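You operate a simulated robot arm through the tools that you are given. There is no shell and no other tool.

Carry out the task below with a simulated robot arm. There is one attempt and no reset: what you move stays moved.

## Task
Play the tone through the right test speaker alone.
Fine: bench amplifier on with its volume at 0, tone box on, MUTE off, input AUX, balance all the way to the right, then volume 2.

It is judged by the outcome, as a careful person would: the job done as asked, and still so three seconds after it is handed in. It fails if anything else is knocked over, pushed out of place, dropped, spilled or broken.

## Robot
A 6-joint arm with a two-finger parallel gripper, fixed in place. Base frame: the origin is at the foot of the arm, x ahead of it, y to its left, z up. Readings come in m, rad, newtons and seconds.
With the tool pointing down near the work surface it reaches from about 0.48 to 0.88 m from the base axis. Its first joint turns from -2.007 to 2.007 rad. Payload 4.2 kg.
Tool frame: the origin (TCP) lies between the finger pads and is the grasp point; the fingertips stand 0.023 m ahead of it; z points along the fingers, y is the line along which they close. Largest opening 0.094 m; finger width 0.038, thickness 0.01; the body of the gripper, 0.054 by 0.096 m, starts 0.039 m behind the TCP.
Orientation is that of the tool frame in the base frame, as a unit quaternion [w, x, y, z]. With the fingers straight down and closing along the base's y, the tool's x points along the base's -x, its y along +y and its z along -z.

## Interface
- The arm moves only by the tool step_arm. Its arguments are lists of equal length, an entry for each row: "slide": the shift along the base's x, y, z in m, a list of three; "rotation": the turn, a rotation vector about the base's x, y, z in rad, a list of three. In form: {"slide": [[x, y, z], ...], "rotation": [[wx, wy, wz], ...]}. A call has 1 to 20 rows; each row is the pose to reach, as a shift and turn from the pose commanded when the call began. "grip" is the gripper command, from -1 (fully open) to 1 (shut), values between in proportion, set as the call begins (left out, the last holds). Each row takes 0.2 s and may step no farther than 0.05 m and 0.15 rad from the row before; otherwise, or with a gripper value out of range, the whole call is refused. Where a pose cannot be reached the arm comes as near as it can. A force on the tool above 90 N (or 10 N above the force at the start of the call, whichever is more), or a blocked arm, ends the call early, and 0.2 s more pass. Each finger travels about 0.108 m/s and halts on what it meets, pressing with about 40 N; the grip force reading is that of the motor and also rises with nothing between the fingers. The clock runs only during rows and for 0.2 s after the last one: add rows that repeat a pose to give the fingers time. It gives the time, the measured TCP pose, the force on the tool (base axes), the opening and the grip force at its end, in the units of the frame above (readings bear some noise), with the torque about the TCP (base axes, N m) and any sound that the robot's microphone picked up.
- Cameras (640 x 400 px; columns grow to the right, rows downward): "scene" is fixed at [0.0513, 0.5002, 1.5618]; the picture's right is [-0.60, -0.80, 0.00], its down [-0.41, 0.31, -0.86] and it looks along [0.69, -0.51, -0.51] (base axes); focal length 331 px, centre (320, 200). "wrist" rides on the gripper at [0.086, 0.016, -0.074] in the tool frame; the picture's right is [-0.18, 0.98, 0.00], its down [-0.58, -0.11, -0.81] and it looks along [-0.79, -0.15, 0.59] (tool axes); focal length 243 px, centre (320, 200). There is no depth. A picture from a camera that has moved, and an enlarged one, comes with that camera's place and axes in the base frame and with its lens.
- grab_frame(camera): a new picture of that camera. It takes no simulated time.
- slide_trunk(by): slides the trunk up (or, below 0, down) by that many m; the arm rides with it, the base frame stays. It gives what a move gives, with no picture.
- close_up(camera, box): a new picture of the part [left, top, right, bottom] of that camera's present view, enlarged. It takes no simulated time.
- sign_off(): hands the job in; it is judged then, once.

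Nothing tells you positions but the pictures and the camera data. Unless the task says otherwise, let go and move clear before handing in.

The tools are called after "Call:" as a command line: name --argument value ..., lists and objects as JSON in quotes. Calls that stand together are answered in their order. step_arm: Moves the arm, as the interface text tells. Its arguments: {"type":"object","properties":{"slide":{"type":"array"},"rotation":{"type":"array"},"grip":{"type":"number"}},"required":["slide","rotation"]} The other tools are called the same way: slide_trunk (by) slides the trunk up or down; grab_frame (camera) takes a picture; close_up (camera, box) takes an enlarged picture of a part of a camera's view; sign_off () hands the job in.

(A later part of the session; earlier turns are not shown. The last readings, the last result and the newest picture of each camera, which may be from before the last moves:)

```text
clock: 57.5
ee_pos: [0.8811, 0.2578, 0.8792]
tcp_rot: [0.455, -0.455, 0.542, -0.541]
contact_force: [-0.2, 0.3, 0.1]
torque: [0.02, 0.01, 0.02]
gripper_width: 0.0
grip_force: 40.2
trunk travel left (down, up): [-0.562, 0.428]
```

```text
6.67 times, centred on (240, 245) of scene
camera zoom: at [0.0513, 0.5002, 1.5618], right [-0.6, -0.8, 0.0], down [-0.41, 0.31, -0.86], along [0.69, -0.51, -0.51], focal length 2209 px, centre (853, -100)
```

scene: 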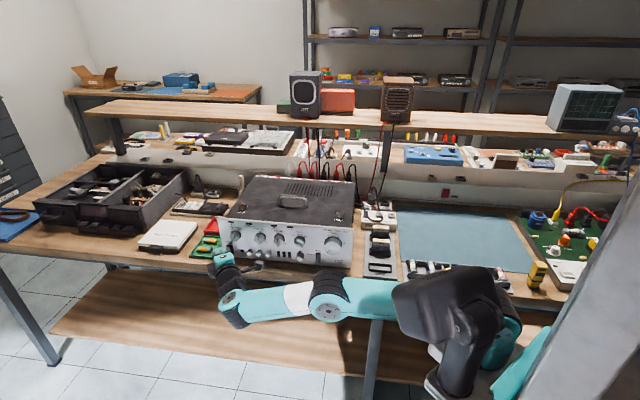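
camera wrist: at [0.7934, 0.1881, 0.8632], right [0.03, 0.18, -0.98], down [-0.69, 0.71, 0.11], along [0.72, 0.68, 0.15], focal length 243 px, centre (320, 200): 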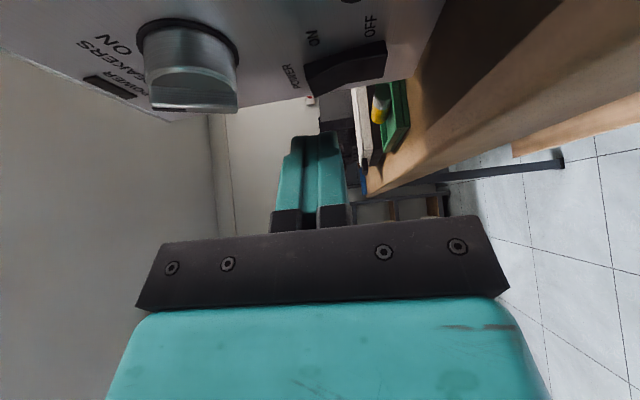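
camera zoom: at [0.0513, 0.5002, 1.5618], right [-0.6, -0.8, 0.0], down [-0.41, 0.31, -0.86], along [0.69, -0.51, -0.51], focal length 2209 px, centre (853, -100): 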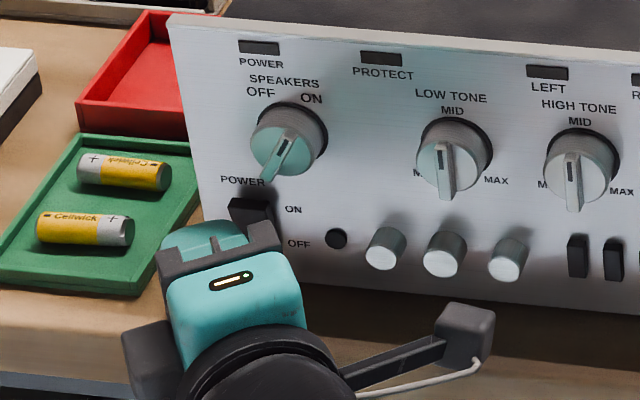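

Alignment looks right. I'll press forward in small increments.

Call:
step_arm --slide '[[0.0035, -0.0035, 0], [0.007, -0.007, 0], [0.0105, -0.0105, 0], [0.0141, -0.0141, 0]]' --rotation '[[0, 0, 0], [0, 0, 0], [0, 0, 0], [0, 0, 0]]'

Call:
grab_frame --camera "wrist"

Call:
close_up --camera "scene" --box '[205, 215, 275, 275]'

```text
clock: 58.5
ee_pos: [0.8954, 0.2479, 0.8788]
tcp_rot: [0.455, -0.456, 0.542, -0.539]
contact_force: [-10.7, 1.3, 0.7]
torque: [0.0, 0.09, -0.21]
gripper_width: 0.0003
grip_force: 39.9
trunk travel left (down, up): [-0.562, 0.428]
```

```text
taken
camera wrist: at [0.8069, 0.1758, 0.8632], right [0.03, 0.18, -0.98], down [-0.7, 0.71, 0.11], along [0.72, 0.68, 0.15], focal length 243 px, centre (320, 200)
```

wrist: 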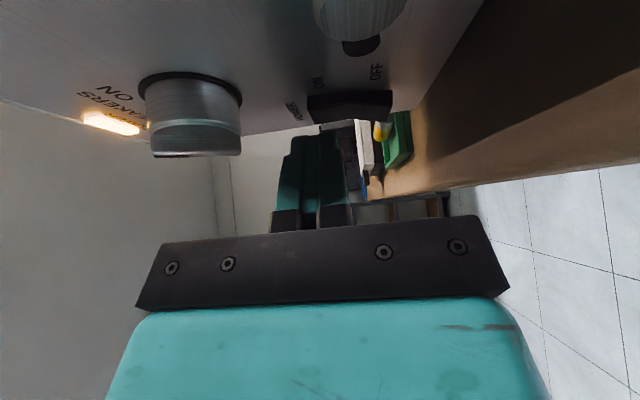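

```text
6.67 times, centred on (240, 245) of scene
camera zoom: at [0.0513, 0.5002, 1.5618], right [-0.6, -0.8, 0.0], down [-0.41, 0.31, -0.86], along [0.69, -0.51, -0.51], focal length 2209 px, centre (853, -100)
```

zoom: 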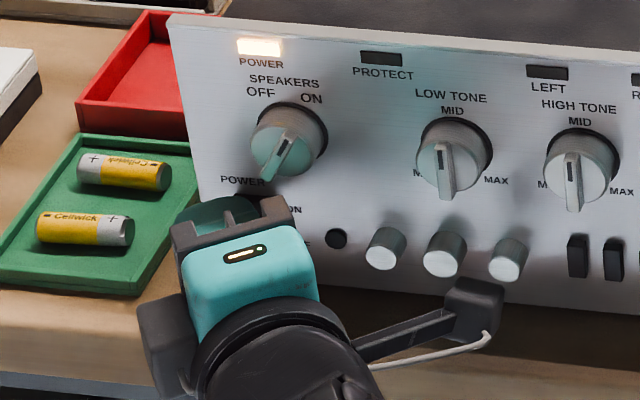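

The POWER lamp is lit: the amplifier is on with volume at 0. Next is the tone box (to the right of the amp, switch around (0.81, -0.29, 0.85)); I'll back off and raise the trunk.

Call:
step_arm --slide '[[-0.01, 0.01, 0], [-0.02, 0.02, 0], [-0.035, 0.035, 0]]' --rotation '[[0, 0, 0], [0, 0, 0], [0, 0, 0]]'

Call:
slide_trunk --by 0.25

Call:
step_arm --slide '[[-0.0136, -0.0345, 0.005], [-0.0272, -0.069, 0.01], [-0.0409, -0.1036, 0.015], [-0.0545, -0.138, 0.02], [-0.068, -0.1726, 0.02], [-0.0817, -0.207, 0.02], [-0.0954, -0.2416, 0.02], [-0.109, -0.276, 0.02], [-0.1226, -0.3107, 0.02], [-0.1362, -0.345, 0.02], [-0.15, -0.3797, 0.02], [-0.1635, -0.414, 0.02], [-0.1771, -0.4487, 0.02]]' --rotation '[[0.0545, 0.1048, -0.0615], [0.109, 0.2095, -0.123], [0.1635, 0.314, -0.1845], [0.218, 0.419, -0.246], [0.2725, 0.524, -0.3075], [0.327, 0.6286, -0.369], [0.3814, 0.733, -0.4305], [0.436, 0.838, -0.492], [0.4904, 0.9429, -0.5535], [0.4904, 0.9429, -0.5535], [0.4904, 0.9429, -0.5535], [0.4904, 0.9429, -0.5535], [0.4904, 0.9429, -0.5535]]'

Call:
grab_frame --camera "wrist"

Call:
grab_frame --camera "scene"

```text
clock: 59.4
ee_pos: [0.8618, 0.2802, 0.8792]
tcp_rot: [0.456, -0.455, 0.542, -0.54]
contact_force: [-0.7, -0.2, -0.2]
torque: [-0.01, -0.03, 0.01]
gripper_width: 0.0003
grip_force: 39.8
trunk travel left (down, up): [-0.562, 0.428]
```

```text
clock: 61.9
ee_pos: [0.8615, 0.2799, 1.1288]
tcp_rot: [0.455, -0.455, 0.542, -0.54]
contact_force: [0.1, 0.0, 0.0]
torque: [0.0, 0.01, 0.02]
gripper_width: 0.0
grip_force: 39.6
trunk travel left (down, up): [-0.812, 0.178]
```

```text
clock: 64.7
ee_pos: [0.684, -0.1697, 1.1489]
tcp_rot: [0.099, -0.37, 0.893, -0.239]
contact_force: [-0.5, -0.1, -1.0]
torque: [0.0, 0.04, 0.0]
gripper_width: 0.0
grip_force: 40.3
trunk travel left (down, up): [-0.812, 0.178]
```

```text
taken
camera wrist: at [0.5852, -0.1935, 1.206], right [-0.47, 0.73, -0.49], down [0.19, 0.63, 0.75], along [0.86, 0.26, -0.44], focal length 243 px, centre (320, 200)
```

wrist: 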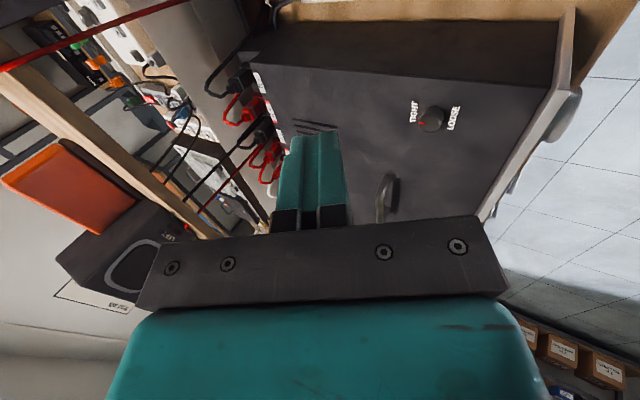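

```text
taken
```

scene: 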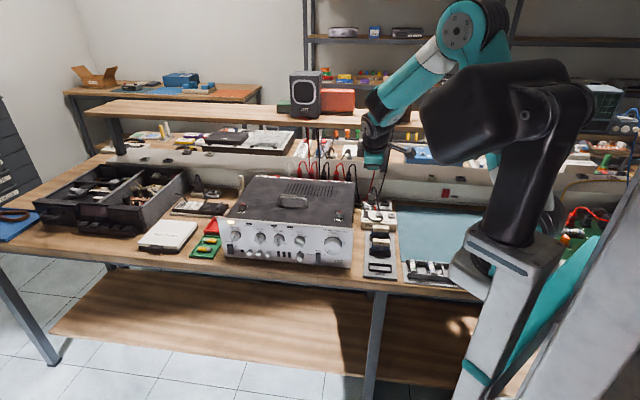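

The pose is as planned. I'll move forward above the tone box, staying high, and look.

Call:
step_arm --slide '[[0.025, -0.025, -0.02], [0.05, -0.05, -0.04], [0.075, -0.075, -0.06], [0.1, -0.1, -0.08], [0.115, -0.115, -0.1]]' --rotation '[[0, 0, 0], [0, 0, 0], [0, 0, 0], [0, 0, 0], [0, 0, 0]]'

Call:
grab_frame --camera "wrist"

Call:
close_up --camera "scene" --box '[340, 130, 440, 260]'

```text
clock: 65.9
ee_pos: [0.8013, -0.2832, 1.0499]
tcp_rot: [0.099, -0.369, 0.893, -0.238]
contact_force: [-0.6, -1.0, 0.9]
torque: [-0.01, 0.0, 0.0]
gripper_width: 0.0
grip_force: 39.9
trunk travel left (down, up): [-0.812, 0.178]
```

```text
taken
camera wrist: at [0.704, -0.3065, 1.1074], right [-0.47, 0.73, -0.49], down [0.19, 0.63, 0.75], along [0.86, 0.26, -0.44], focal length 243 px, centre (320, 200)
```

wrist: 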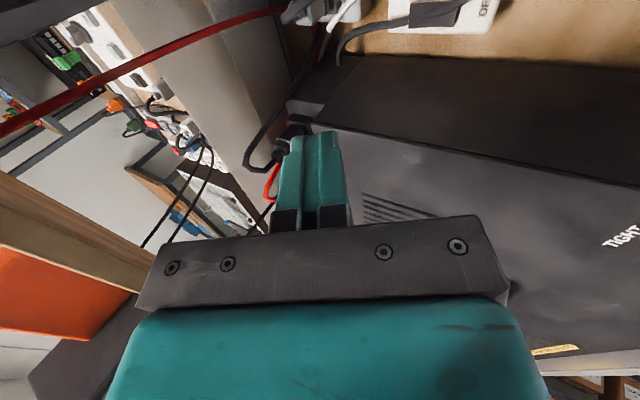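

```text
3.08 times, centred on (390, 195) of scene
camera zoom: at [0.0513, 0.5002, 1.5618], right [-0.6, -0.8, 0.0], down [-0.41, 0.31, -0.86], along [0.69, -0.51, -0.51], focal length 1020 px, centre (105, 215)
```

zoom: 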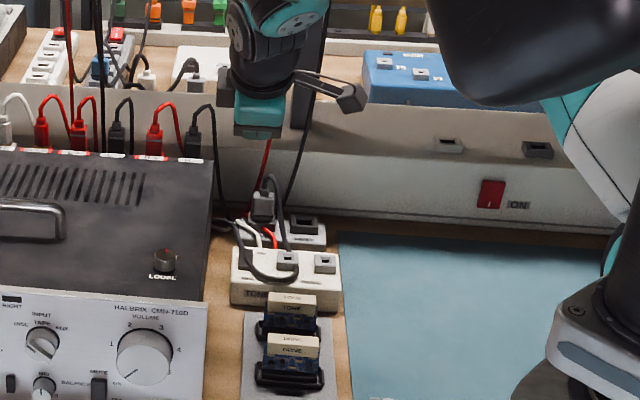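

Call:
close_up --camera "wrist" --box '[300, 0, 520, 60]'

Call:
close_up --camera "scene" --box '[368, 190, 408, 230]'

```text
2.91 times, centred on (410, 30) of wrist
camera zoom: at [0.704, -0.3065, 1.1074], right [-0.47, 0.73, -0.49], down [0.19, 0.63, 0.75], along [0.86, 0.26, -0.44], focal length 706 px, centre (58, 694)
```

zoom: 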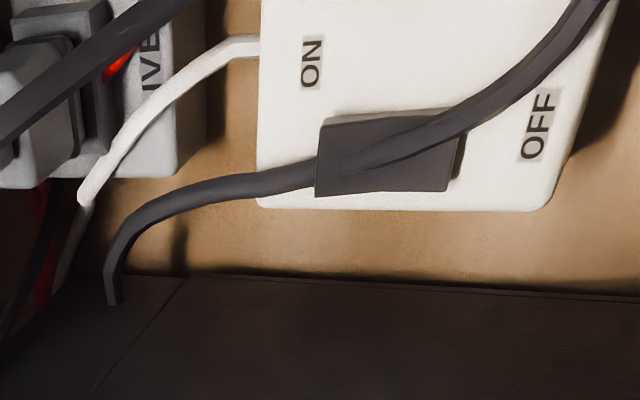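

```text
10.00 times, centred on (388, 210) of scene
camera zoom: at [0.0513, 0.5002, 1.5618], right [-0.6, -0.8, 0.0], down [-0.41, 0.31, -0.86], along [0.69, -0.51, -0.51], focal length 3314 px, centre (-360, 100)
```

zoom: 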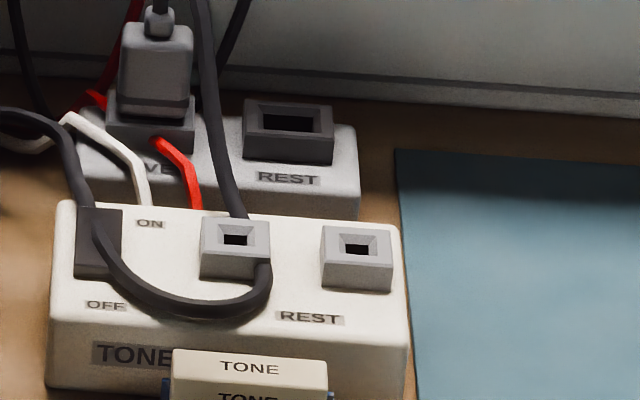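

The tone box rocker is OFF (its ON end, far side, is raised), at about s=0.369, d=0.752–0.787. A wire lies over it and a cord is to its right; I'll come down on the ON end between the amp side and the cord.

Call:
step_arm --slide '[[0, -0.0146, 0], [0, -0.0146, -0.04], [0, -0.0146, -0.08], [0, -0.0146, -0.11], [0, -0.0146, -0.135]]' --rotation '[[0, 0, 0], [0, 0, 0], [0, 0, 0], [0, 0, 0], [0, 0, 0]]'

Call:
grab_frame --camera "wrist"

Call:
close_up --camera "scene" --box '[340, 150, 420, 250]'

```text
clock: 67.1
ee_pos: [0.7984, -0.2978, 0.9126]
tcp_rot: [0.1, -0.369, 0.893, -0.238]
contact_force: [-0.8, -0.2, -0.4]
torque: [0.01, 0.03, -0.02]
gripper_width: 0.0001
grip_force: 39.8
trunk travel left (down, up): [-0.812, 0.178]
```

```text
taken
camera wrist: at [0.7004, -0.3221, 0.971], right [-0.47, 0.73, -0.49], down [0.19, 0.63, 0.76], along [0.86, 0.26, -0.44], focal length 243 px, centre (320, 200)
```

wrist: 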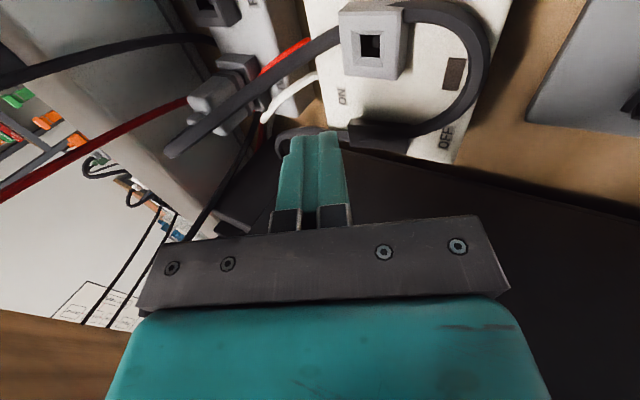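

```text
4.00 times, centred on (380, 200) of scene
camera zoom: at [0.0513, 0.5002, 1.5618], right [-0.6, -0.8, 0.0], down [-0.41, 0.31, -0.86], along [0.69, -0.51, -0.51], focal length 1325 px, centre (80, 200)
```

zoom: 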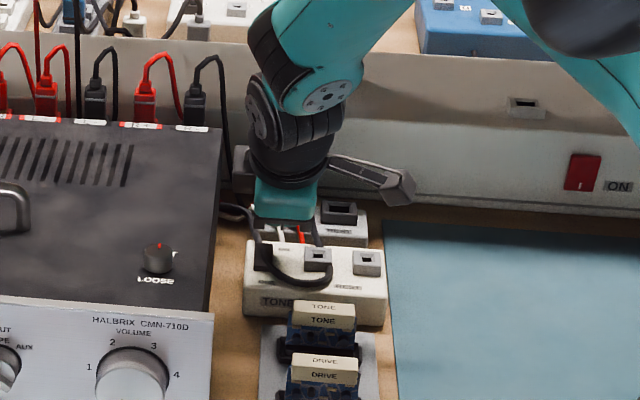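

Call:
close_up --camera "wrist" --box '[240, 60, 480, 210]'

Call:
close_up --camera "scene" --box '[365, 190, 405, 225]'

```text
2.67 times, centred on (360, 135) of wrist
camera zoom: at [0.7004, -0.3221, 0.971], right [-0.47, 0.73, -0.49], down [0.19, 0.63, 0.76], along [0.86, 0.26, -0.44], focal length 647 px, centre (213, 373)
```

zoom: 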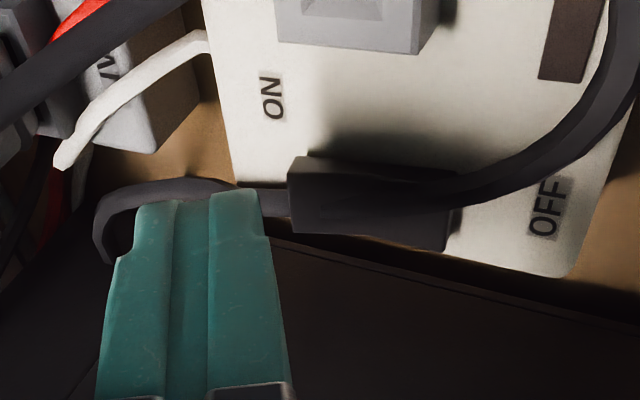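

```text
11.43 times, centred on (385, 208) of scene
camera zoom: at [0.0513, 0.5002, 1.5618], right [-0.6, -0.8, 0.0], down [-0.41, 0.31, -0.86], along [0.69, -0.51, -0.51], focal length 3787 px, centre (-423, 114)
```

zoom: 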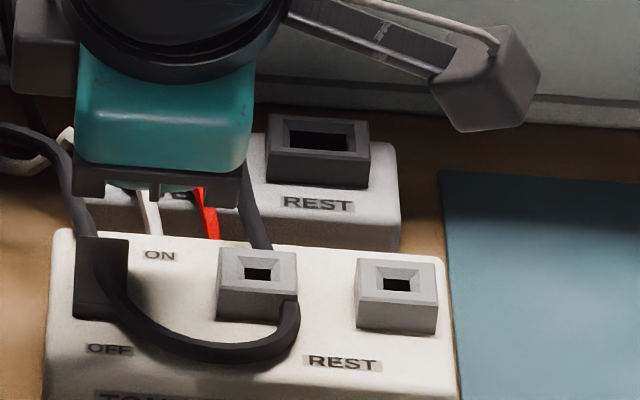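

The tip needs to shift ~9 mm left to centre on the rocker. Then I'll descend gently and press.

Call:
step_arm --slide '[[0.0064, 0.0064, 0], [0.0064, 0.0064, -0.008], [0.0064, 0.0064, -0.014], [0.0064, 0.0064, -0.019]]' --rotation '[[0, 0, 0], [0, 0, 0], [0, 0, 0], [0, 0, 0]]'

Call:
close_up --camera "wrist" --box '[240, 60, 480, 210]'

```text
clock: 68.1
ee_pos: [0.8067, -0.2922, 0.8956]
tcp_rot: [0.099, -0.369, 0.893, -0.238]
contact_force: [-0.6, 0.1, -0.4]
torque: [0.01, 0.0, -0.01]
gripper_width: 0.0
grip_force: 40.4
trunk travel left (down, up): [-0.812, 0.178]
```

```text
2.67 times, centred on (360, 135) of wrist
camera zoom: at [0.7086, -0.3163, 0.9527], right [-0.47, 0.73, -0.49], down [0.19, 0.63, 0.75], along [0.86, 0.26, -0.44], focal length 647 px, centre (213, 373)
```

zoom: 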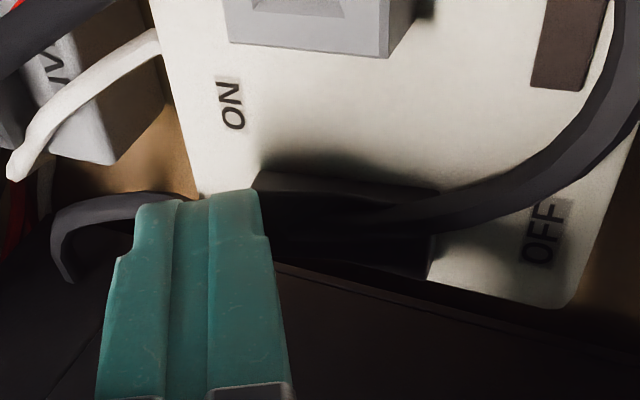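

Call:
step_arm --slide '[[0, 0, -0.004], [0, 0, -0.008], [0, 0, -0.012], [0, 0, -0.012]]' --rotation '[[0, 0, 0], [0, 0, 0], [0, 0, 0], [0, 0, 0]]'

Call:
close_up --camera "wrist" --box '[240, 60, 480, 210]'

```text
clock: 69.1
ee_pos: [0.8064, -0.2933, 0.8881]
tcp_rot: [0.103, -0.368, 0.892, -0.241]
contact_force: [-10.4, 1.9, 35.8]
torque: [-0.2, 0.29, -0.07]
gripper_width: 0.0
grip_force: 39.8
trunk travel left (down, up): [-0.812, 0.178]
```

```text
2.67 times, centred on (360, 135) of wrist
camera zoom: at [0.7079, -0.3159, 0.9435], right [-0.47, 0.73, -0.49], down [0.19, 0.63, 0.75], along [0.86, 0.26, -0.43], focal length 647 px, centre (213, 373)
```

zoom: 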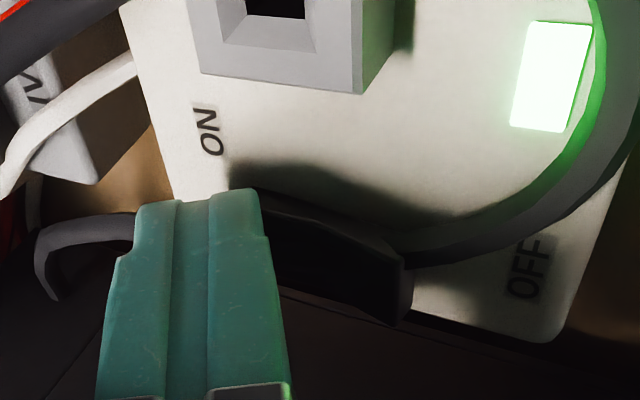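

The tone box lamp is lit: it is on. I'll lift straight up and then go back in front of the panel, turning the tool so the camera is on top again.

Call:
step_arm --slide '[[0, 0, 0.03], [0, 0, 0.07], [0, 0, 0.11], [0, 0, 0.15], [0, 0, 0.19], [0, 0, 0.22]]' --rotation '[[0, 0, 0], [0, 0, 0], [0, 0, 0], [0, 0, 0], [0, 0, 0], [0, 0, 0]]'

Call:
step_arm --slide '[[-0.0134, 0.0326, 0], [-0.0269, 0.065, 0], [-0.0403, 0.0977, 0], [-0.0537, 0.13, 0], [-0.067, 0.163, 0], [-0.0806, 0.195, 0], [-0.094, 0.228, 0], [-0.1074, 0.26, 0], [-0.121, 0.293, 0], [-0.134, 0.3255, 0], [-0.1477, 0.358, 0], [-0.1477, 0.358, 0]]' --rotation '[[-0.0906, 0.0467, 0.106], [-0.1812, 0.0934, 0.212], [-0.2719, 0.14, 0.318], [-0.3625, 0.1868, 0.424], [-0.453, 0.2335, 0.53], [-0.5437, 0.28, 0.636], [-0.6343, 0.327, 0.742], [-0.725, 0.3735, 0.848], [-0.8156, 0.42, 0.954], [-0.906, 0.467, 1.06], [-0.9968, 0.5136, 1.1663], [-0.9968, 0.5136, 1.1663]]'

Call:
grab_frame --camera "wrist"

Call:
grab_frame --camera "scene"

```text
clock: 70.5
ee_pos: [0.8081, -0.2905, 1.103]
tcp_rot: [0.098, -0.37, 0.893, -0.236]
contact_force: [0.1, 0.4, 0.0]
torque: [0.0, 0.03, 0.0]
gripper_width: 0.0
grip_force: 40.0
trunk travel left (down, up): [-0.812, 0.178]
```

```text
clock: 73.1
ee_pos: [0.6573, 0.0632, 1.1012]
tcp_rot: [0.177, 0.82, -0.341, 0.425]
contact_force: [-0.1, 0.2, 0.0]
torque: [0.02, 0.02, -0.01]
gripper_width: 0.0
grip_force: 39.8
trunk travel left (down, up): [-0.812, 0.178]
```

```text
taken
camera wrist: at [0.6381, 0.0616, 1.2159], right [-0.77, -0.62, -0.15], down [-0.62, 0.78, -0.01], along [0.12, 0.08, -0.99], focal length 243 px, centre (320, 200)
```

wrist: 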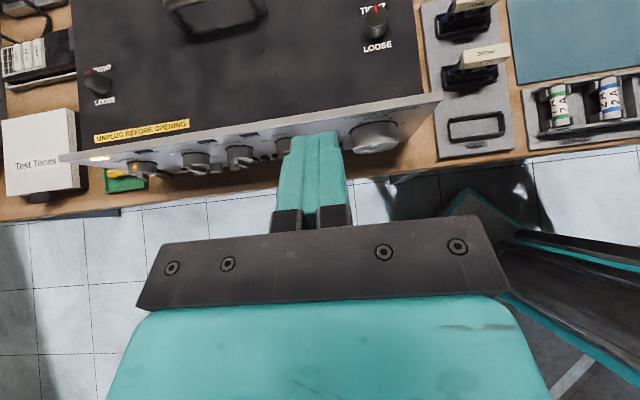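

```text
taken
```

scene: 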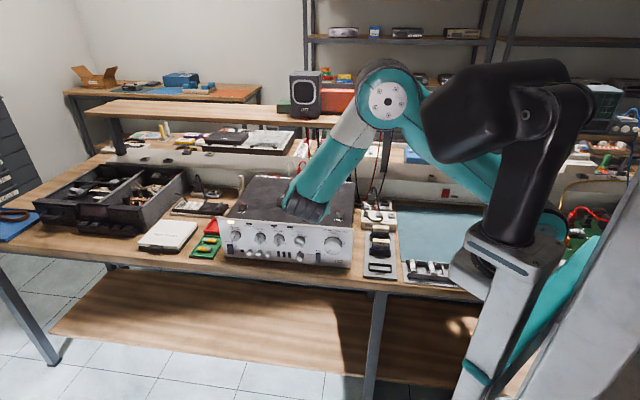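

Now lower the trunk to bring the tip level with MUTE's lower (OFF) half.

Call:
slide_trunk --by -0.25

Call:
grab_frame --camera "wrist"

Call:
close_up --camera "wrist" --box '[220, 60, 420, 210]'

Call:
close_up --camera "scene" --box '[270, 210, 370, 290]'

```text
clock: 75.7
ee_pos: [0.658, 0.0625, 0.8514]
tcp_rot: [0.177, 0.819, -0.341, 0.425]
contact_force: [0.1, -0.2, -0.9]
torque: [0.02, 0.02, -0.01]
gripper_width: 0.0
grip_force: 39.9
trunk travel left (down, up): [-0.562, 0.428]
```

```text
taken
camera wrist: at [0.6382, 0.0613, 0.966], right [-0.77, -0.62, -0.15], down [-0.62, 0.78, -0.01], along [0.12, 0.08, -0.99], focal length 243 px, centre (320, 200)
```

wrist: 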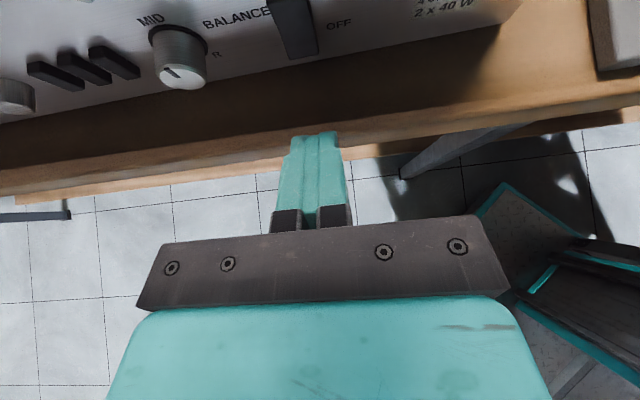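

```text
2.67 times, centred on (320, 135) of wrist
camera zoom: at [0.6382, 0.0613, 0.966], right [-0.77, -0.62, -0.15], down [-0.62, 0.78, -0.01], along [0.12, 0.08, -0.99], focal length 647 px, centre (320, 373)
```

zoom: 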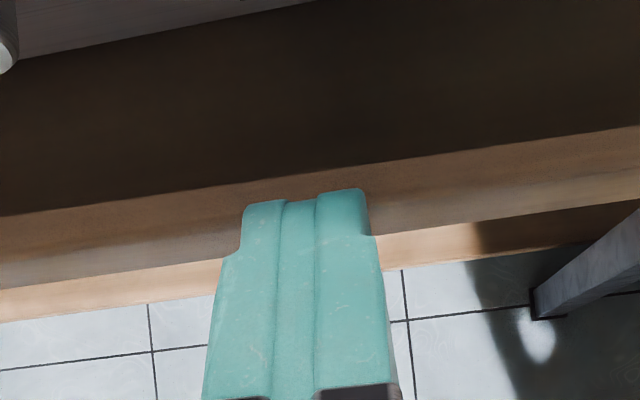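

```text
5.00 times, centred on (320, 250) of scene
camera zoom: at [0.0513, 0.5002, 1.5618], right [-0.6, -0.8, 0.0], down [-0.41, 0.31, -0.86], along [0.69, -0.51, -0.51], focal length 1657 px, centre (320, -50)
```

zoom: 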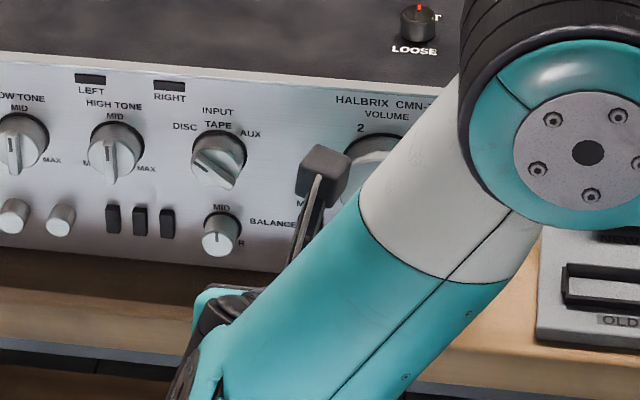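

MUTE's OFF end is straight ahead. I'll trim and press forward in small steps.

Call:
step_arm --slide '[[0.0014, 0.0014, 0.003], [0.0085, -0.0057, 0.003], [0.0155, -0.0127, 0.003], [0.0205, -0.0177, 0.003], [0.024, -0.0212, 0.003]]' --rotation '[[0, 0, 0], [0, 0, 0], [0, 0, 0], [0, 0, 0], [0, 0, 0]]'

Call:
grab_frame --camera "wrist"

```text
clock: 76.9
ee_pos: [0.6825, 0.0418, 0.8558]
tcp_rot: [0.177, 0.819, -0.341, 0.426]
contact_force: [-0.7, 1.3, -0.8]
torque: [0.03, 0.02, -0.01]
gripper_width: 0.0001
grip_force: 40.1
trunk travel left (down, up): [-0.562, 0.428]
```

```text
taken
camera wrist: at [0.6624, 0.0397, 0.9691], right [-0.77, -0.62, -0.15], down [-0.62, 0.78, -0.01], along [0.12, 0.08, -0.99], focal length 243 px, centre (320, 200)
```

wrist: 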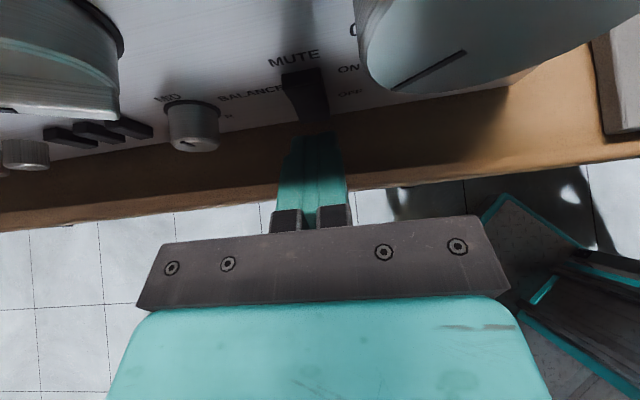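

Call:
step_arm --slide '[[0.0025, -0.0025, 0], [0.005, -0.005, 0], [0.0075, -0.0075, 0], [0.009, -0.009, 0]]' --rotation '[[0, 0, 0], [0, 0, 0], [0, 0, 0], [0, 0, 0]]'

Call:
close_up --camera "wrist" --box '[220, 40, 400, 180]'

```text
clock: 78.1
ee_pos: [0.6867, 0.0392, 0.8521]
tcp_rot: [0.174, 0.825, -0.337, 0.42]
contact_force: [-42.1, 33.6, 10.3]
torque: [-0.13, -0.43, -0.18]
gripper_width: 0.0002
grip_force: 39.9
trunk travel left (down, up): [-0.562, 0.428]
stopped in row 4: the force on the tool passed its limit at 92 N (the readings are from after the stop); the commanded pose is now the measured one
```

```text
2.86 times, centred on (310, 110) of wrist
camera zoom: at [0.6682, 0.0361, 0.967], right [-0.77, -0.62, -0.14], down [-0.63, 0.78, 0.0], along [0.11, 0.09, -0.99], focal length 693 px, centre (349, 457)
```

zoom: 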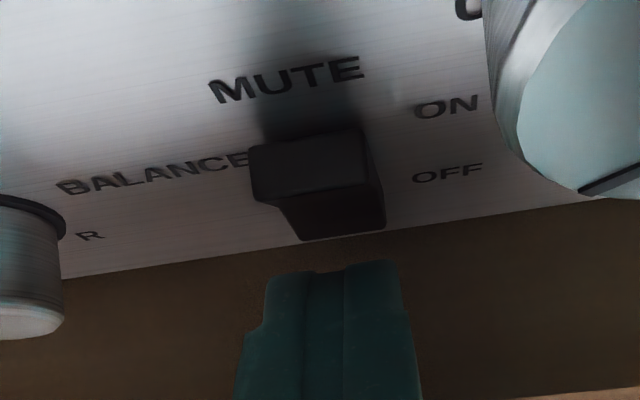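

MUTE's upper end now stands out, so it is OFF. I'll back off and check the whole panel (and that the amp hasn't shifted).

Call:
step_arm --slide '[[-0.01, 0.01, 0], [-0.03, 0.03, 0], [-0.045, 0.045, 0.01]]' --rotation '[[0, 0, 0], [0, 0, 0], [0, 0, 0]]'

Call:
grab_frame --camera "wrist"

Call:
close_up --camera "scene" --box '[210, 170, 370, 270]'

```text
clock: 78.9
ee_pos: [0.6452, 0.0798, 0.8624]
tcp_rot: [0.177, 0.823, -0.339, 0.421]
contact_force: [-0.8, -0.9, -0.5]
torque: [0.02, 0.01, 0.0]
gripper_width: 0.0
grip_force: 39.7
trunk travel left (down, up): [-0.562, 0.428]
```

```text
taken
camera wrist: at [0.6256, 0.0779, 0.9765], right [-0.77, -0.62, -0.14], down [-0.63, 0.78, 0.0], along [0.11, 0.09, -0.99], focal length 243 px, centre (320, 200)
```

wrist: 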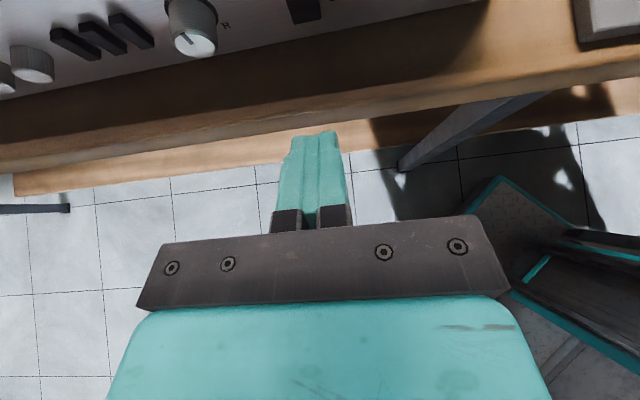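

```text
4.00 times, centred on (290, 220) of scene
camera zoom: at [0.0513, 0.5002, 1.5618], right [-0.6, -0.8, 0.0], down [-0.41, 0.31, -0.86], along [0.69, -0.51, -0.51], focal length 1325 px, centre (440, 120)
```

zoom: 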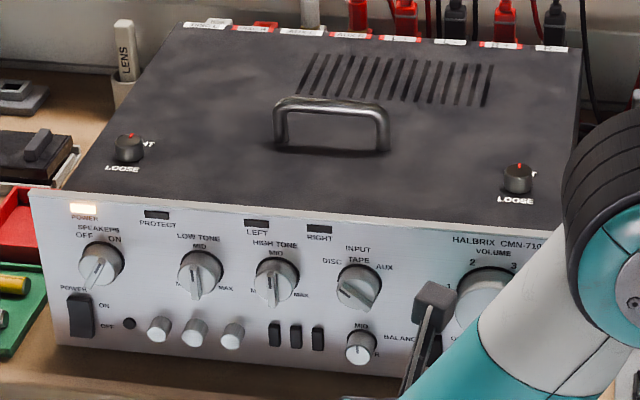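

The amp has not moved. Next is the INPUT knob (s≈0.571, z≈0.9195), pointing at DISC; AUX is about 100° clockwise. I'll go in front of it with fingers opened to ~48 mm.

Call:
step_arm --slide '[[0, 0, 0.03], [0.02, 0.02, 0.057], [0.04, 0.04, 0.057], [0.0412, 0.0412, 0.057], [0.059, 0.0234, 0.057]]' --rotation '[[0, 0, 0], [0, 0, 0], [0, 0, 0], [0, 0, 0], [0, 0, 0]]' --grip -0.02

Call:
grab_frame --camera "wrist"

Call:
close_up --camera "wrist" --box '[220, 40, 420, 200]'

```text
clock: 80.1
ee_pos: [0.7038, 0.1027, 0.9206]
tcp_rot: [0.177, 0.823, -0.339, 0.42]
contact_force: [-0.1, 0.2, -1.1]
torque: [0.0, 0.03, 0.01]
gripper_width: 0.0481
grip_force: 0.1
trunk travel left (down, up): [-0.562, 0.428]
```

```text
taken
camera wrist: at [0.6845, 0.1011, 1.0342], right [-0.77, -0.62, -0.14], down [-0.63, 0.78, 0.0], along [0.11, 0.09, -0.99], focal length 243 px, centre (320, 200)
```

wrist: 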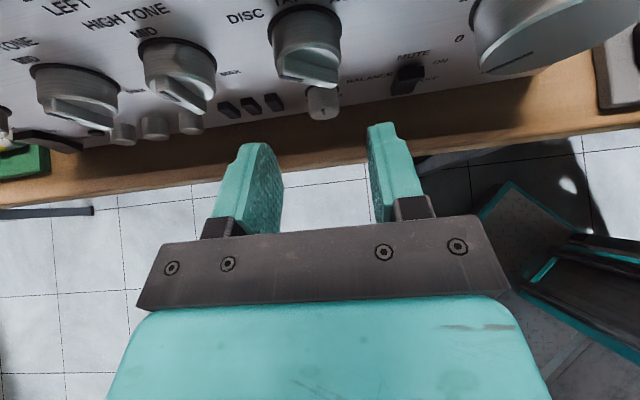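

```text
2.50 times, centred on (320, 120) of wrist
camera zoom: at [0.6845, 0.1011, 1.0342], right [-0.77, -0.62, -0.14], down [-0.63, 0.78, 0.0], along [0.11, 0.09, -0.99], focal length 606 px, centre (320, 400)
```

zoom: 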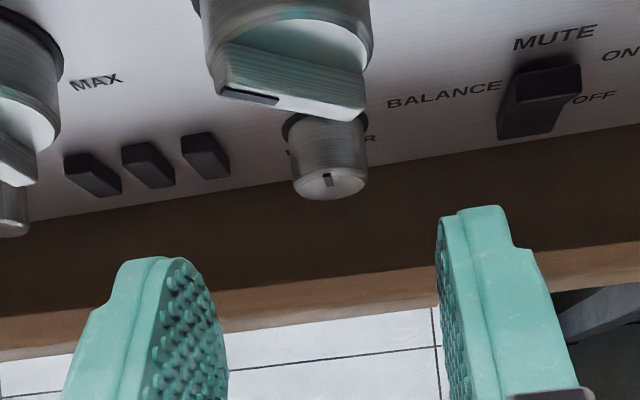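

The knob is centred between the fingers. Moving forward and gripping.

Call:
step_arm --slide '[[0.009, -0.009, -0.001], [0.018, -0.018, -0.001], [0.0269, -0.0269, -0.001]]' --rotation '[[0, 0, 0], [0, 0, 0], [0, 0, 0]]'

Call:
step_arm --slide '[[0, 0, 0], [0, 0, 0], [0, 0, 0]]' --rotation '[[0, 0, 0], [0, 0, 0], [0, 0, 0]]' --grip 0.5

Call:
grab_frame --camera "wrist"

```text
clock: 80.9
ee_pos: [0.7293, 0.0758, 0.9173]
tcp_rot: [0.176, 0.823, -0.339, 0.42]
contact_force: [0.0, 1.0, 0.4]
torque: [0.01, 0.0, 0.0]
gripper_width: 0.0477
grip_force: 0.0
trunk travel left (down, up): [-0.562, 0.428]
```

```text
clock: 81.7
ee_pos: [0.7301, 0.0763, 0.9183]
tcp_rot: [0.177, 0.823, -0.339, 0.42]
contact_force: [-7.3, -5.2, -1.9]
torque: [0.14, 0.08, 0.0]
gripper_width: 0.0314
grip_force: 45.4
trunk travel left (down, up): [-0.562, 0.428]
```

```text
taken
camera wrist: at [0.7115, 0.0736, 1.0328], right [-0.77, -0.62, -0.14], down [-0.63, 0.78, 0.0], along [0.11, 0.09, -0.99], focal length 243 px, centre (320, 200)
```

wrist: 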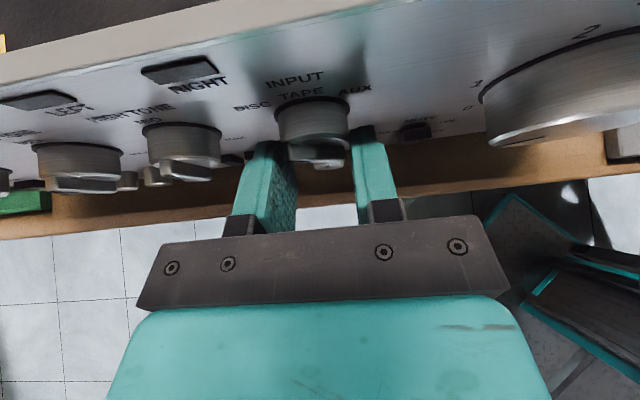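

Gripped (31 mm). Turning clockwise 50°.

Call:
step_arm --slide '[[0, 0, 0], [0, 0, 0], [0, 0, 0], [0, 0, 0], [0, 0, 0], [0, 0, 0], [0, 0, 0]]' --rotation '[[0.05, -0.05, 0], [0.15, -0.15, 0], [0.25, -0.25, 0], [0.35, -0.35, 0], [0.45, -0.45, 0], [0.55, -0.55, 0], [0.617, -0.617, 0]]'

Call:
grab_frame --camera "wrist"

Call:
close_up --camera "scene" --box '[270, 210, 350, 270]'

```text
clock: 83.3
ee_pos: [0.7304, 0.0778, 0.9192]
tcp_rot: [-0.189, 0.672, -0.485, 0.527]
contact_force: [18.2, -2.9, 8.4]
torque: [0.46, 0.52, 0.82]
gripper_width: 0.0314
grip_force: 45.0
trunk travel left (down, up): [-0.562, 0.428]
```

```text
taken
camera wrist: at [0.6543, 0.0166, 0.9802], right [-0.44, -0.29, -0.85], down [-0.65, 0.75, 0.08], along [0.61, 0.59, -0.52], focal length 243 px, centre (320, 200)
```

wrist: 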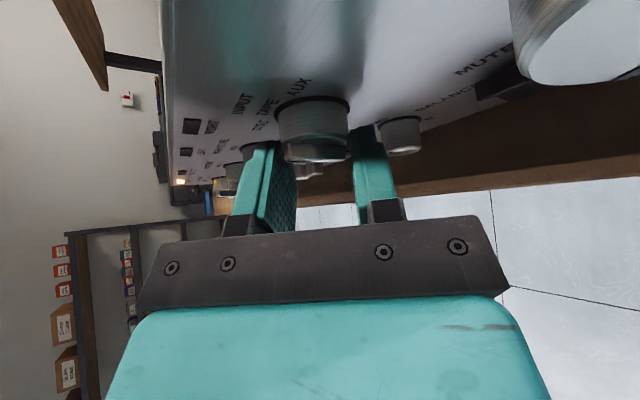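

```text
6.67 times, centred on (310, 240) of scene
camera zoom: at [0.0513, 0.5002, 1.5618], right [-0.6, -0.8, 0.0], down [-0.41, 0.31, -0.86], along [0.69, -0.51, -0.51], focal length 2209 px, centre (387, -67)
```

zoom: 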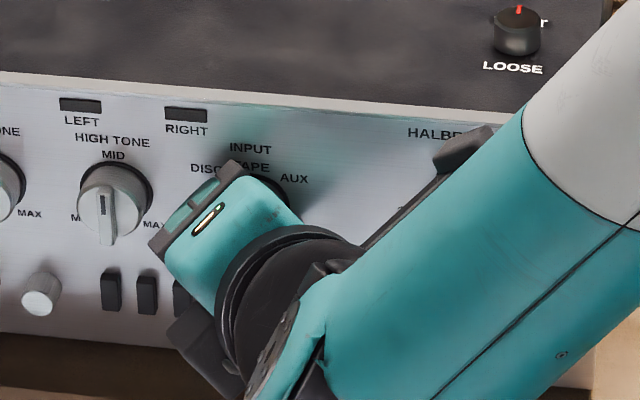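

The grip held. I'll continue clockwise another ~50° to AUX.

Call:
step_arm --slide '[[0, 0, 0], [0, 0, 0], [0, 0, 0], [0, 0, 0], [0, 0, 0], [0, 0, 0], [0, 0, 0]]' --rotation '[[0.05, -0.05, 0], [0.15, -0.15, 0], [0.25, -0.25, 0], [0.35, -0.35, 0], [0.45, -0.45, 0], [0.55, -0.55, 0], [0.617, -0.617, 0]]'

Call:
grab_frame --camera "wrist"

Call:
close_up --camera "scene" --box '[270, 210, 350, 270]'

```text
clock: 84.9
ee_pos: [0.7466, 0.0898, 0.9241]
tcp_rot: [0.501, -0.418, 0.545, -0.527]
contact_force: [-55.7, 15.7, 0.7]
torque: [-0.38, -0.77, -1.05]
gripper_width: 0.027
grip_force: 4.3
out of reach, approached as far as the arm can: row 6, 7
trunk travel left (down, up): [-0.562, 0.428]
stopped in row 7: the force on the tool passed its limit at 246 N (the readings are from after the stop); the commanded pose is now the measured one
```

```text
taken
camera wrist: at [0.6617, 0.0186, 0.894], right [0.1, 0.27, -0.96], down [-0.72, 0.69, 0.12], along [0.69, 0.67, 0.26], focal length 243 px, centre (320, 200)
```

wrist: 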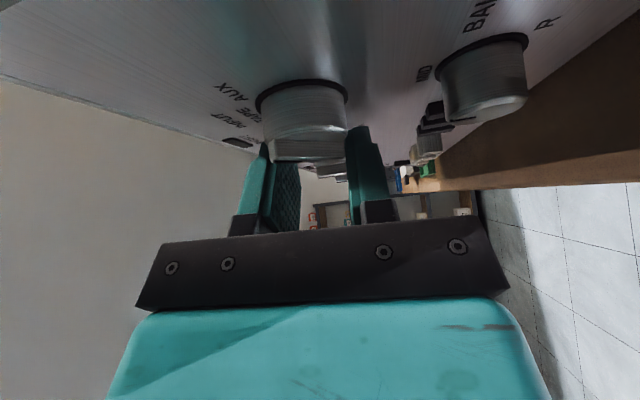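

```text
6.67 times, centred on (310, 240) of scene
camera zoom: at [0.0513, 0.5002, 1.5618], right [-0.6, -0.8, 0.0], down [-0.41, 0.31, -0.86], along [0.69, -0.51, -0.51], focal length 2209 px, centre (387, -67)
```

zoom: 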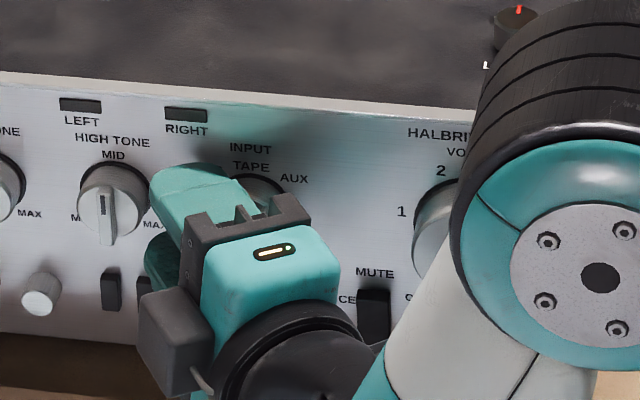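

The arm ran into its reach limit at the end of that turn and pushed sideways. I'll open the fingers gently and check.

Call:
step_arm --slide '[[0, 0, 0], [0, 0, 0]]' --rotation '[[0, 0, 0], [0, 0, 0]]' --grip -0.02

Call:
grab_frame --camera "wrist"

Call:
close_up --camera "scene" --box '[270, 210, 350, 270]'

```text
clock: 85.5
ee_pos: [0.7468, 0.0892, 0.9191]
tcp_rot: [0.501, -0.42, 0.546, -0.524]
contact_force: [-68.9, 29.7, -32.8]
torque: [-0.13, -0.22, -1.11]
gripper_width: 0.0342
grip_force: 0.1
trunk travel left (down, up): [-0.562, 0.428]
```

```text
taken
camera wrist: at [0.6618, 0.0191, 0.8912], right [0.09, 0.28, -0.96], down [-0.72, 0.69, 0.13], along [0.69, 0.67, 0.26], focal length 243 px, centre (320, 200)
```

wrist: 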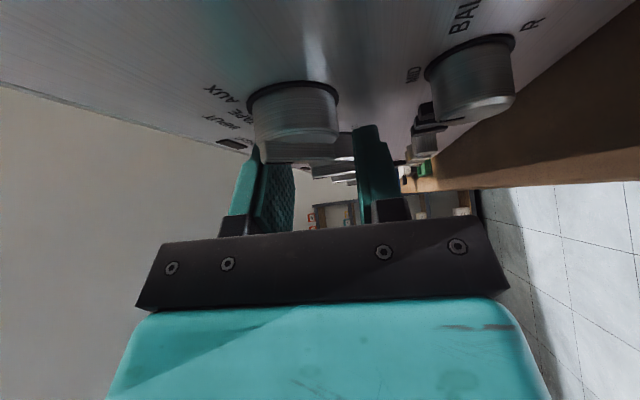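

```text
6.67 times, centred on (310, 240) of scene
camera zoom: at [0.0513, 0.5002, 1.5618], right [-0.6, -0.8, 0.0], down [-0.41, 0.31, -0.86], along [0.69, -0.51, -0.51], focal length 2209 px, centre (387, -67)
```

zoom: 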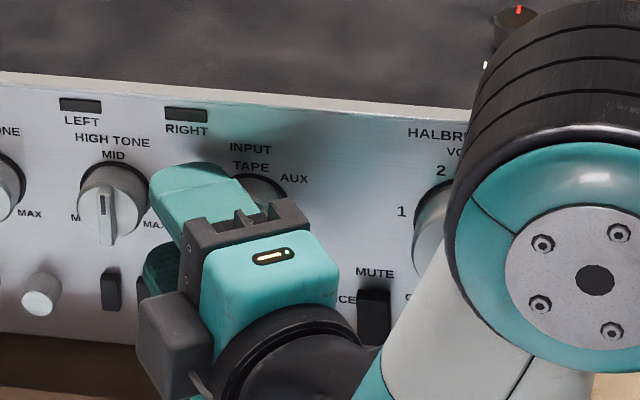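

Call:
step_arm --slide '[[-0.006, 0.002, 0], [-0.014, 0.008, 0], [-0.028, 0.022, 0], [-0.042, 0.036, 0]]' --rotation '[[0, 0, 0], [0, 0, 0], [0, 0, 0], [0, 0, 0]]'

Call:
grab_frame --camera "wrist"

Call:
close_up --camera "scene" --box '[210, 170, 370, 270]'

```text
clock: 86.5
ee_pos: [0.7235, 0.1277, 0.9316]
tcp_rot: [0.498, -0.418, 0.549, -0.525]
contact_force: [0.4, -0.7, -0.2]
torque: [0.02, 0.02, 0.01]
gripper_width: 0.0479
grip_force: 0.1
out of reach, approached as far as the arm can: row 2, 3, 4
trunk travel left (down, up): [-0.562, 0.428]
```

```text
taken
camera wrist: at [0.6376, 0.0581, 0.9024], right [0.09, 0.28, -0.96], down [-0.71, 0.69, 0.13], along [0.7, 0.67, 0.26], focal length 243 px, centre (320, 200)
```

wrist: 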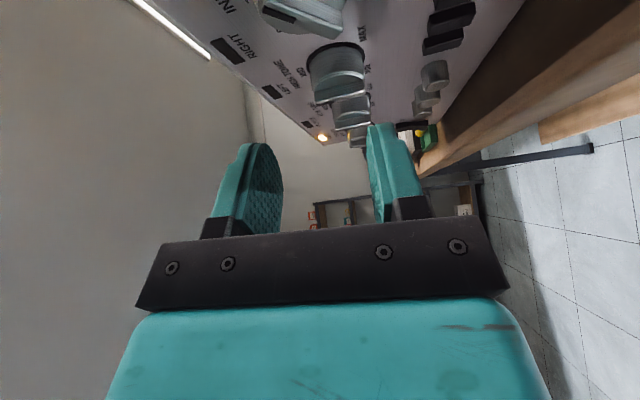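

```text
4.00 times, centred on (290, 220) of scene
camera zoom: at [0.0513, 0.5002, 1.5618], right [-0.6, -0.8, 0.0], down [-0.41, 0.31, -0.86], along [0.69, -0.51, -0.51], focal length 1325 px, centre (440, 120)
```

zoom: 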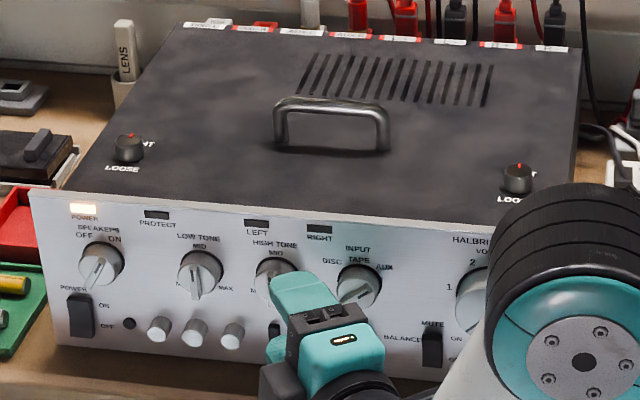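

Call:
close_up --camera "scene" --box '[285, 225, 355, 270]'

Call:
close_up --camera "wrist" --box '[220, 0, 480, 140]'

```text
8.89 times, centred on (320, 248) of scene
camera zoom: at [0.0513, 0.5002, 1.5618], right [-0.6, -0.8, 0.0], down [-0.41, 0.31, -0.86], along [0.69, -0.51, -0.51], focal length 2945 px, centre (320, -222)
```

zoom: 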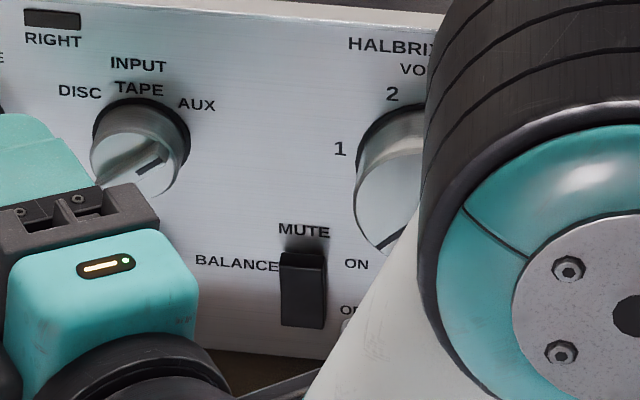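

```text
2.46 times, centred on (350, 70) of wrist
camera zoom: at [0.6376, 0.0581, 0.9024], right [0.09, 0.28, -0.96], down [-0.71, 0.69, 0.13], along [0.7, 0.67, 0.26], focal length 597 px, centre (246, 520)
```

zoom: 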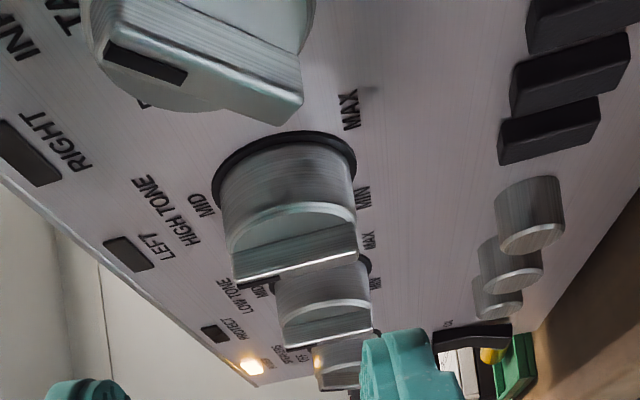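

INPUT now points to AUX and MUTE is OFF; the amp hasn't moved. I'll swing the tool back to upright in front of the BALANCE knob.

Call:
step_arm --slide '[[-0.004, 0.002, 0], [-0.008, 0.004, 0], [-0.012, 0.004, 0], [-0.016, 0, 0], [-0.02, -0.004, 0], [-0.024, -0.008, 0], [-0.024, -0.012, 0], [-0.024, -0.016, 0], [-0.0231, -0.02, -0.005], [-0.0231, -0.0213, -0.01], [-0.0231, -0.0213, -0.02], [-0.0231, -0.0213, -0.03]]' --rotation '[[-0.0995, 0.0995, 0], [-0.199, 0.199, 0], [-0.298, 0.298, 0], [-0.398, 0.398, 0], [-0.497, 0.497, 0], [-0.597, 0.597, 0], [-0.696, 0.696, 0], [-0.796, 0.796, 0], [-0.895, 0.895, 0], [-0.9945, 0.9945, 0], [-1.094, 1.094, 0], [-1.1935, 1.1935, 0]]' --grip 0.277

Call:
grab_frame --camera "wrist"

Call:
close_up --camera "scene" --box '[210, 170, 370, 270]'

```text
clock: 89.1
ee_pos: [0.7012, 0.1077, 0.9009]
tcp_rot: [0.177, 0.82, -0.348, 0.419]
contact_force: [0.0, -0.5, 0.4]
torque: [0.0, 0.01, 0.01]
gripper_width: 0.0337
grip_force: 0.0
trunk travel left (down, up): [-0.562, 0.428]
```

```text
taken
camera wrist: at [0.682, 0.1041, 1.0147], right [-0.78, -0.6, -0.15], down [-0.61, 0.79, 0.0], along [0.12, 0.09, -0.99], focal length 243 px, centre (320, 200)
```

wrist: 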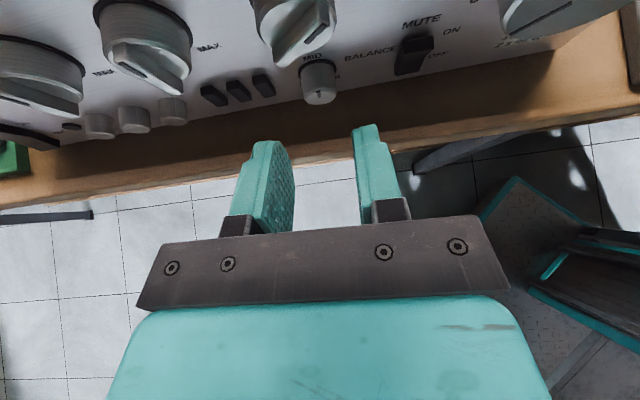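

```text
4.00 times, centred on (290, 220) of scene
camera zoom: at [0.0513, 0.5002, 1.5618], right [-0.6, -0.8, 0.0], down [-0.41, 0.31, -0.86], along [0.69, -0.51, -0.51], focal length 1325 px, centre (440, 120)
```

zoom: 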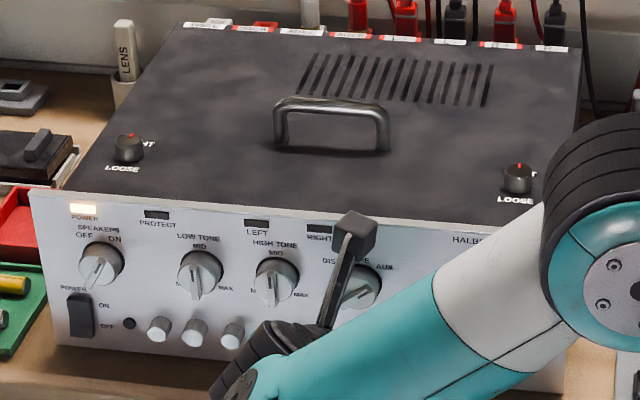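

Call:
close_up --camera "scene" --box '[245, 222, 305, 262]'

Call:
close_up --camera "wrist" --box '[90, 0, 440, 180]'

```text
10.00 times, centred on (275, 242) of scene
camera zoom: at [0.0513, 0.5002, 1.5618], right [-0.6, -0.8, 0.0], down [-0.41, 0.31, -0.86], along [0.69, -0.51, -0.51], focal length 3314 px, centre (770, -220)
```

zoom: 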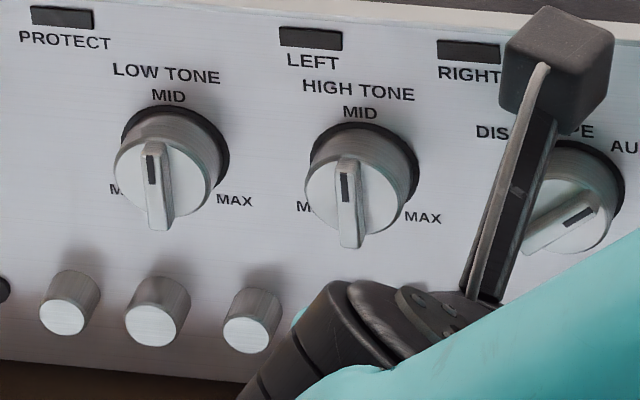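

```text
1.83 times, centred on (265, 90) of wrist
camera zoom: at [0.682, 0.1041, 1.0147], right [-0.78, -0.6, -0.15], down [-0.61, 0.79, 0.0], along [0.12, 0.09, -0.99], focal length 444 px, centre (421, 401)
```

zoom: 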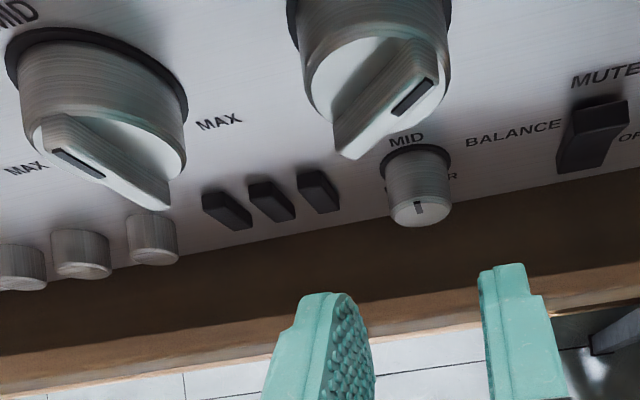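

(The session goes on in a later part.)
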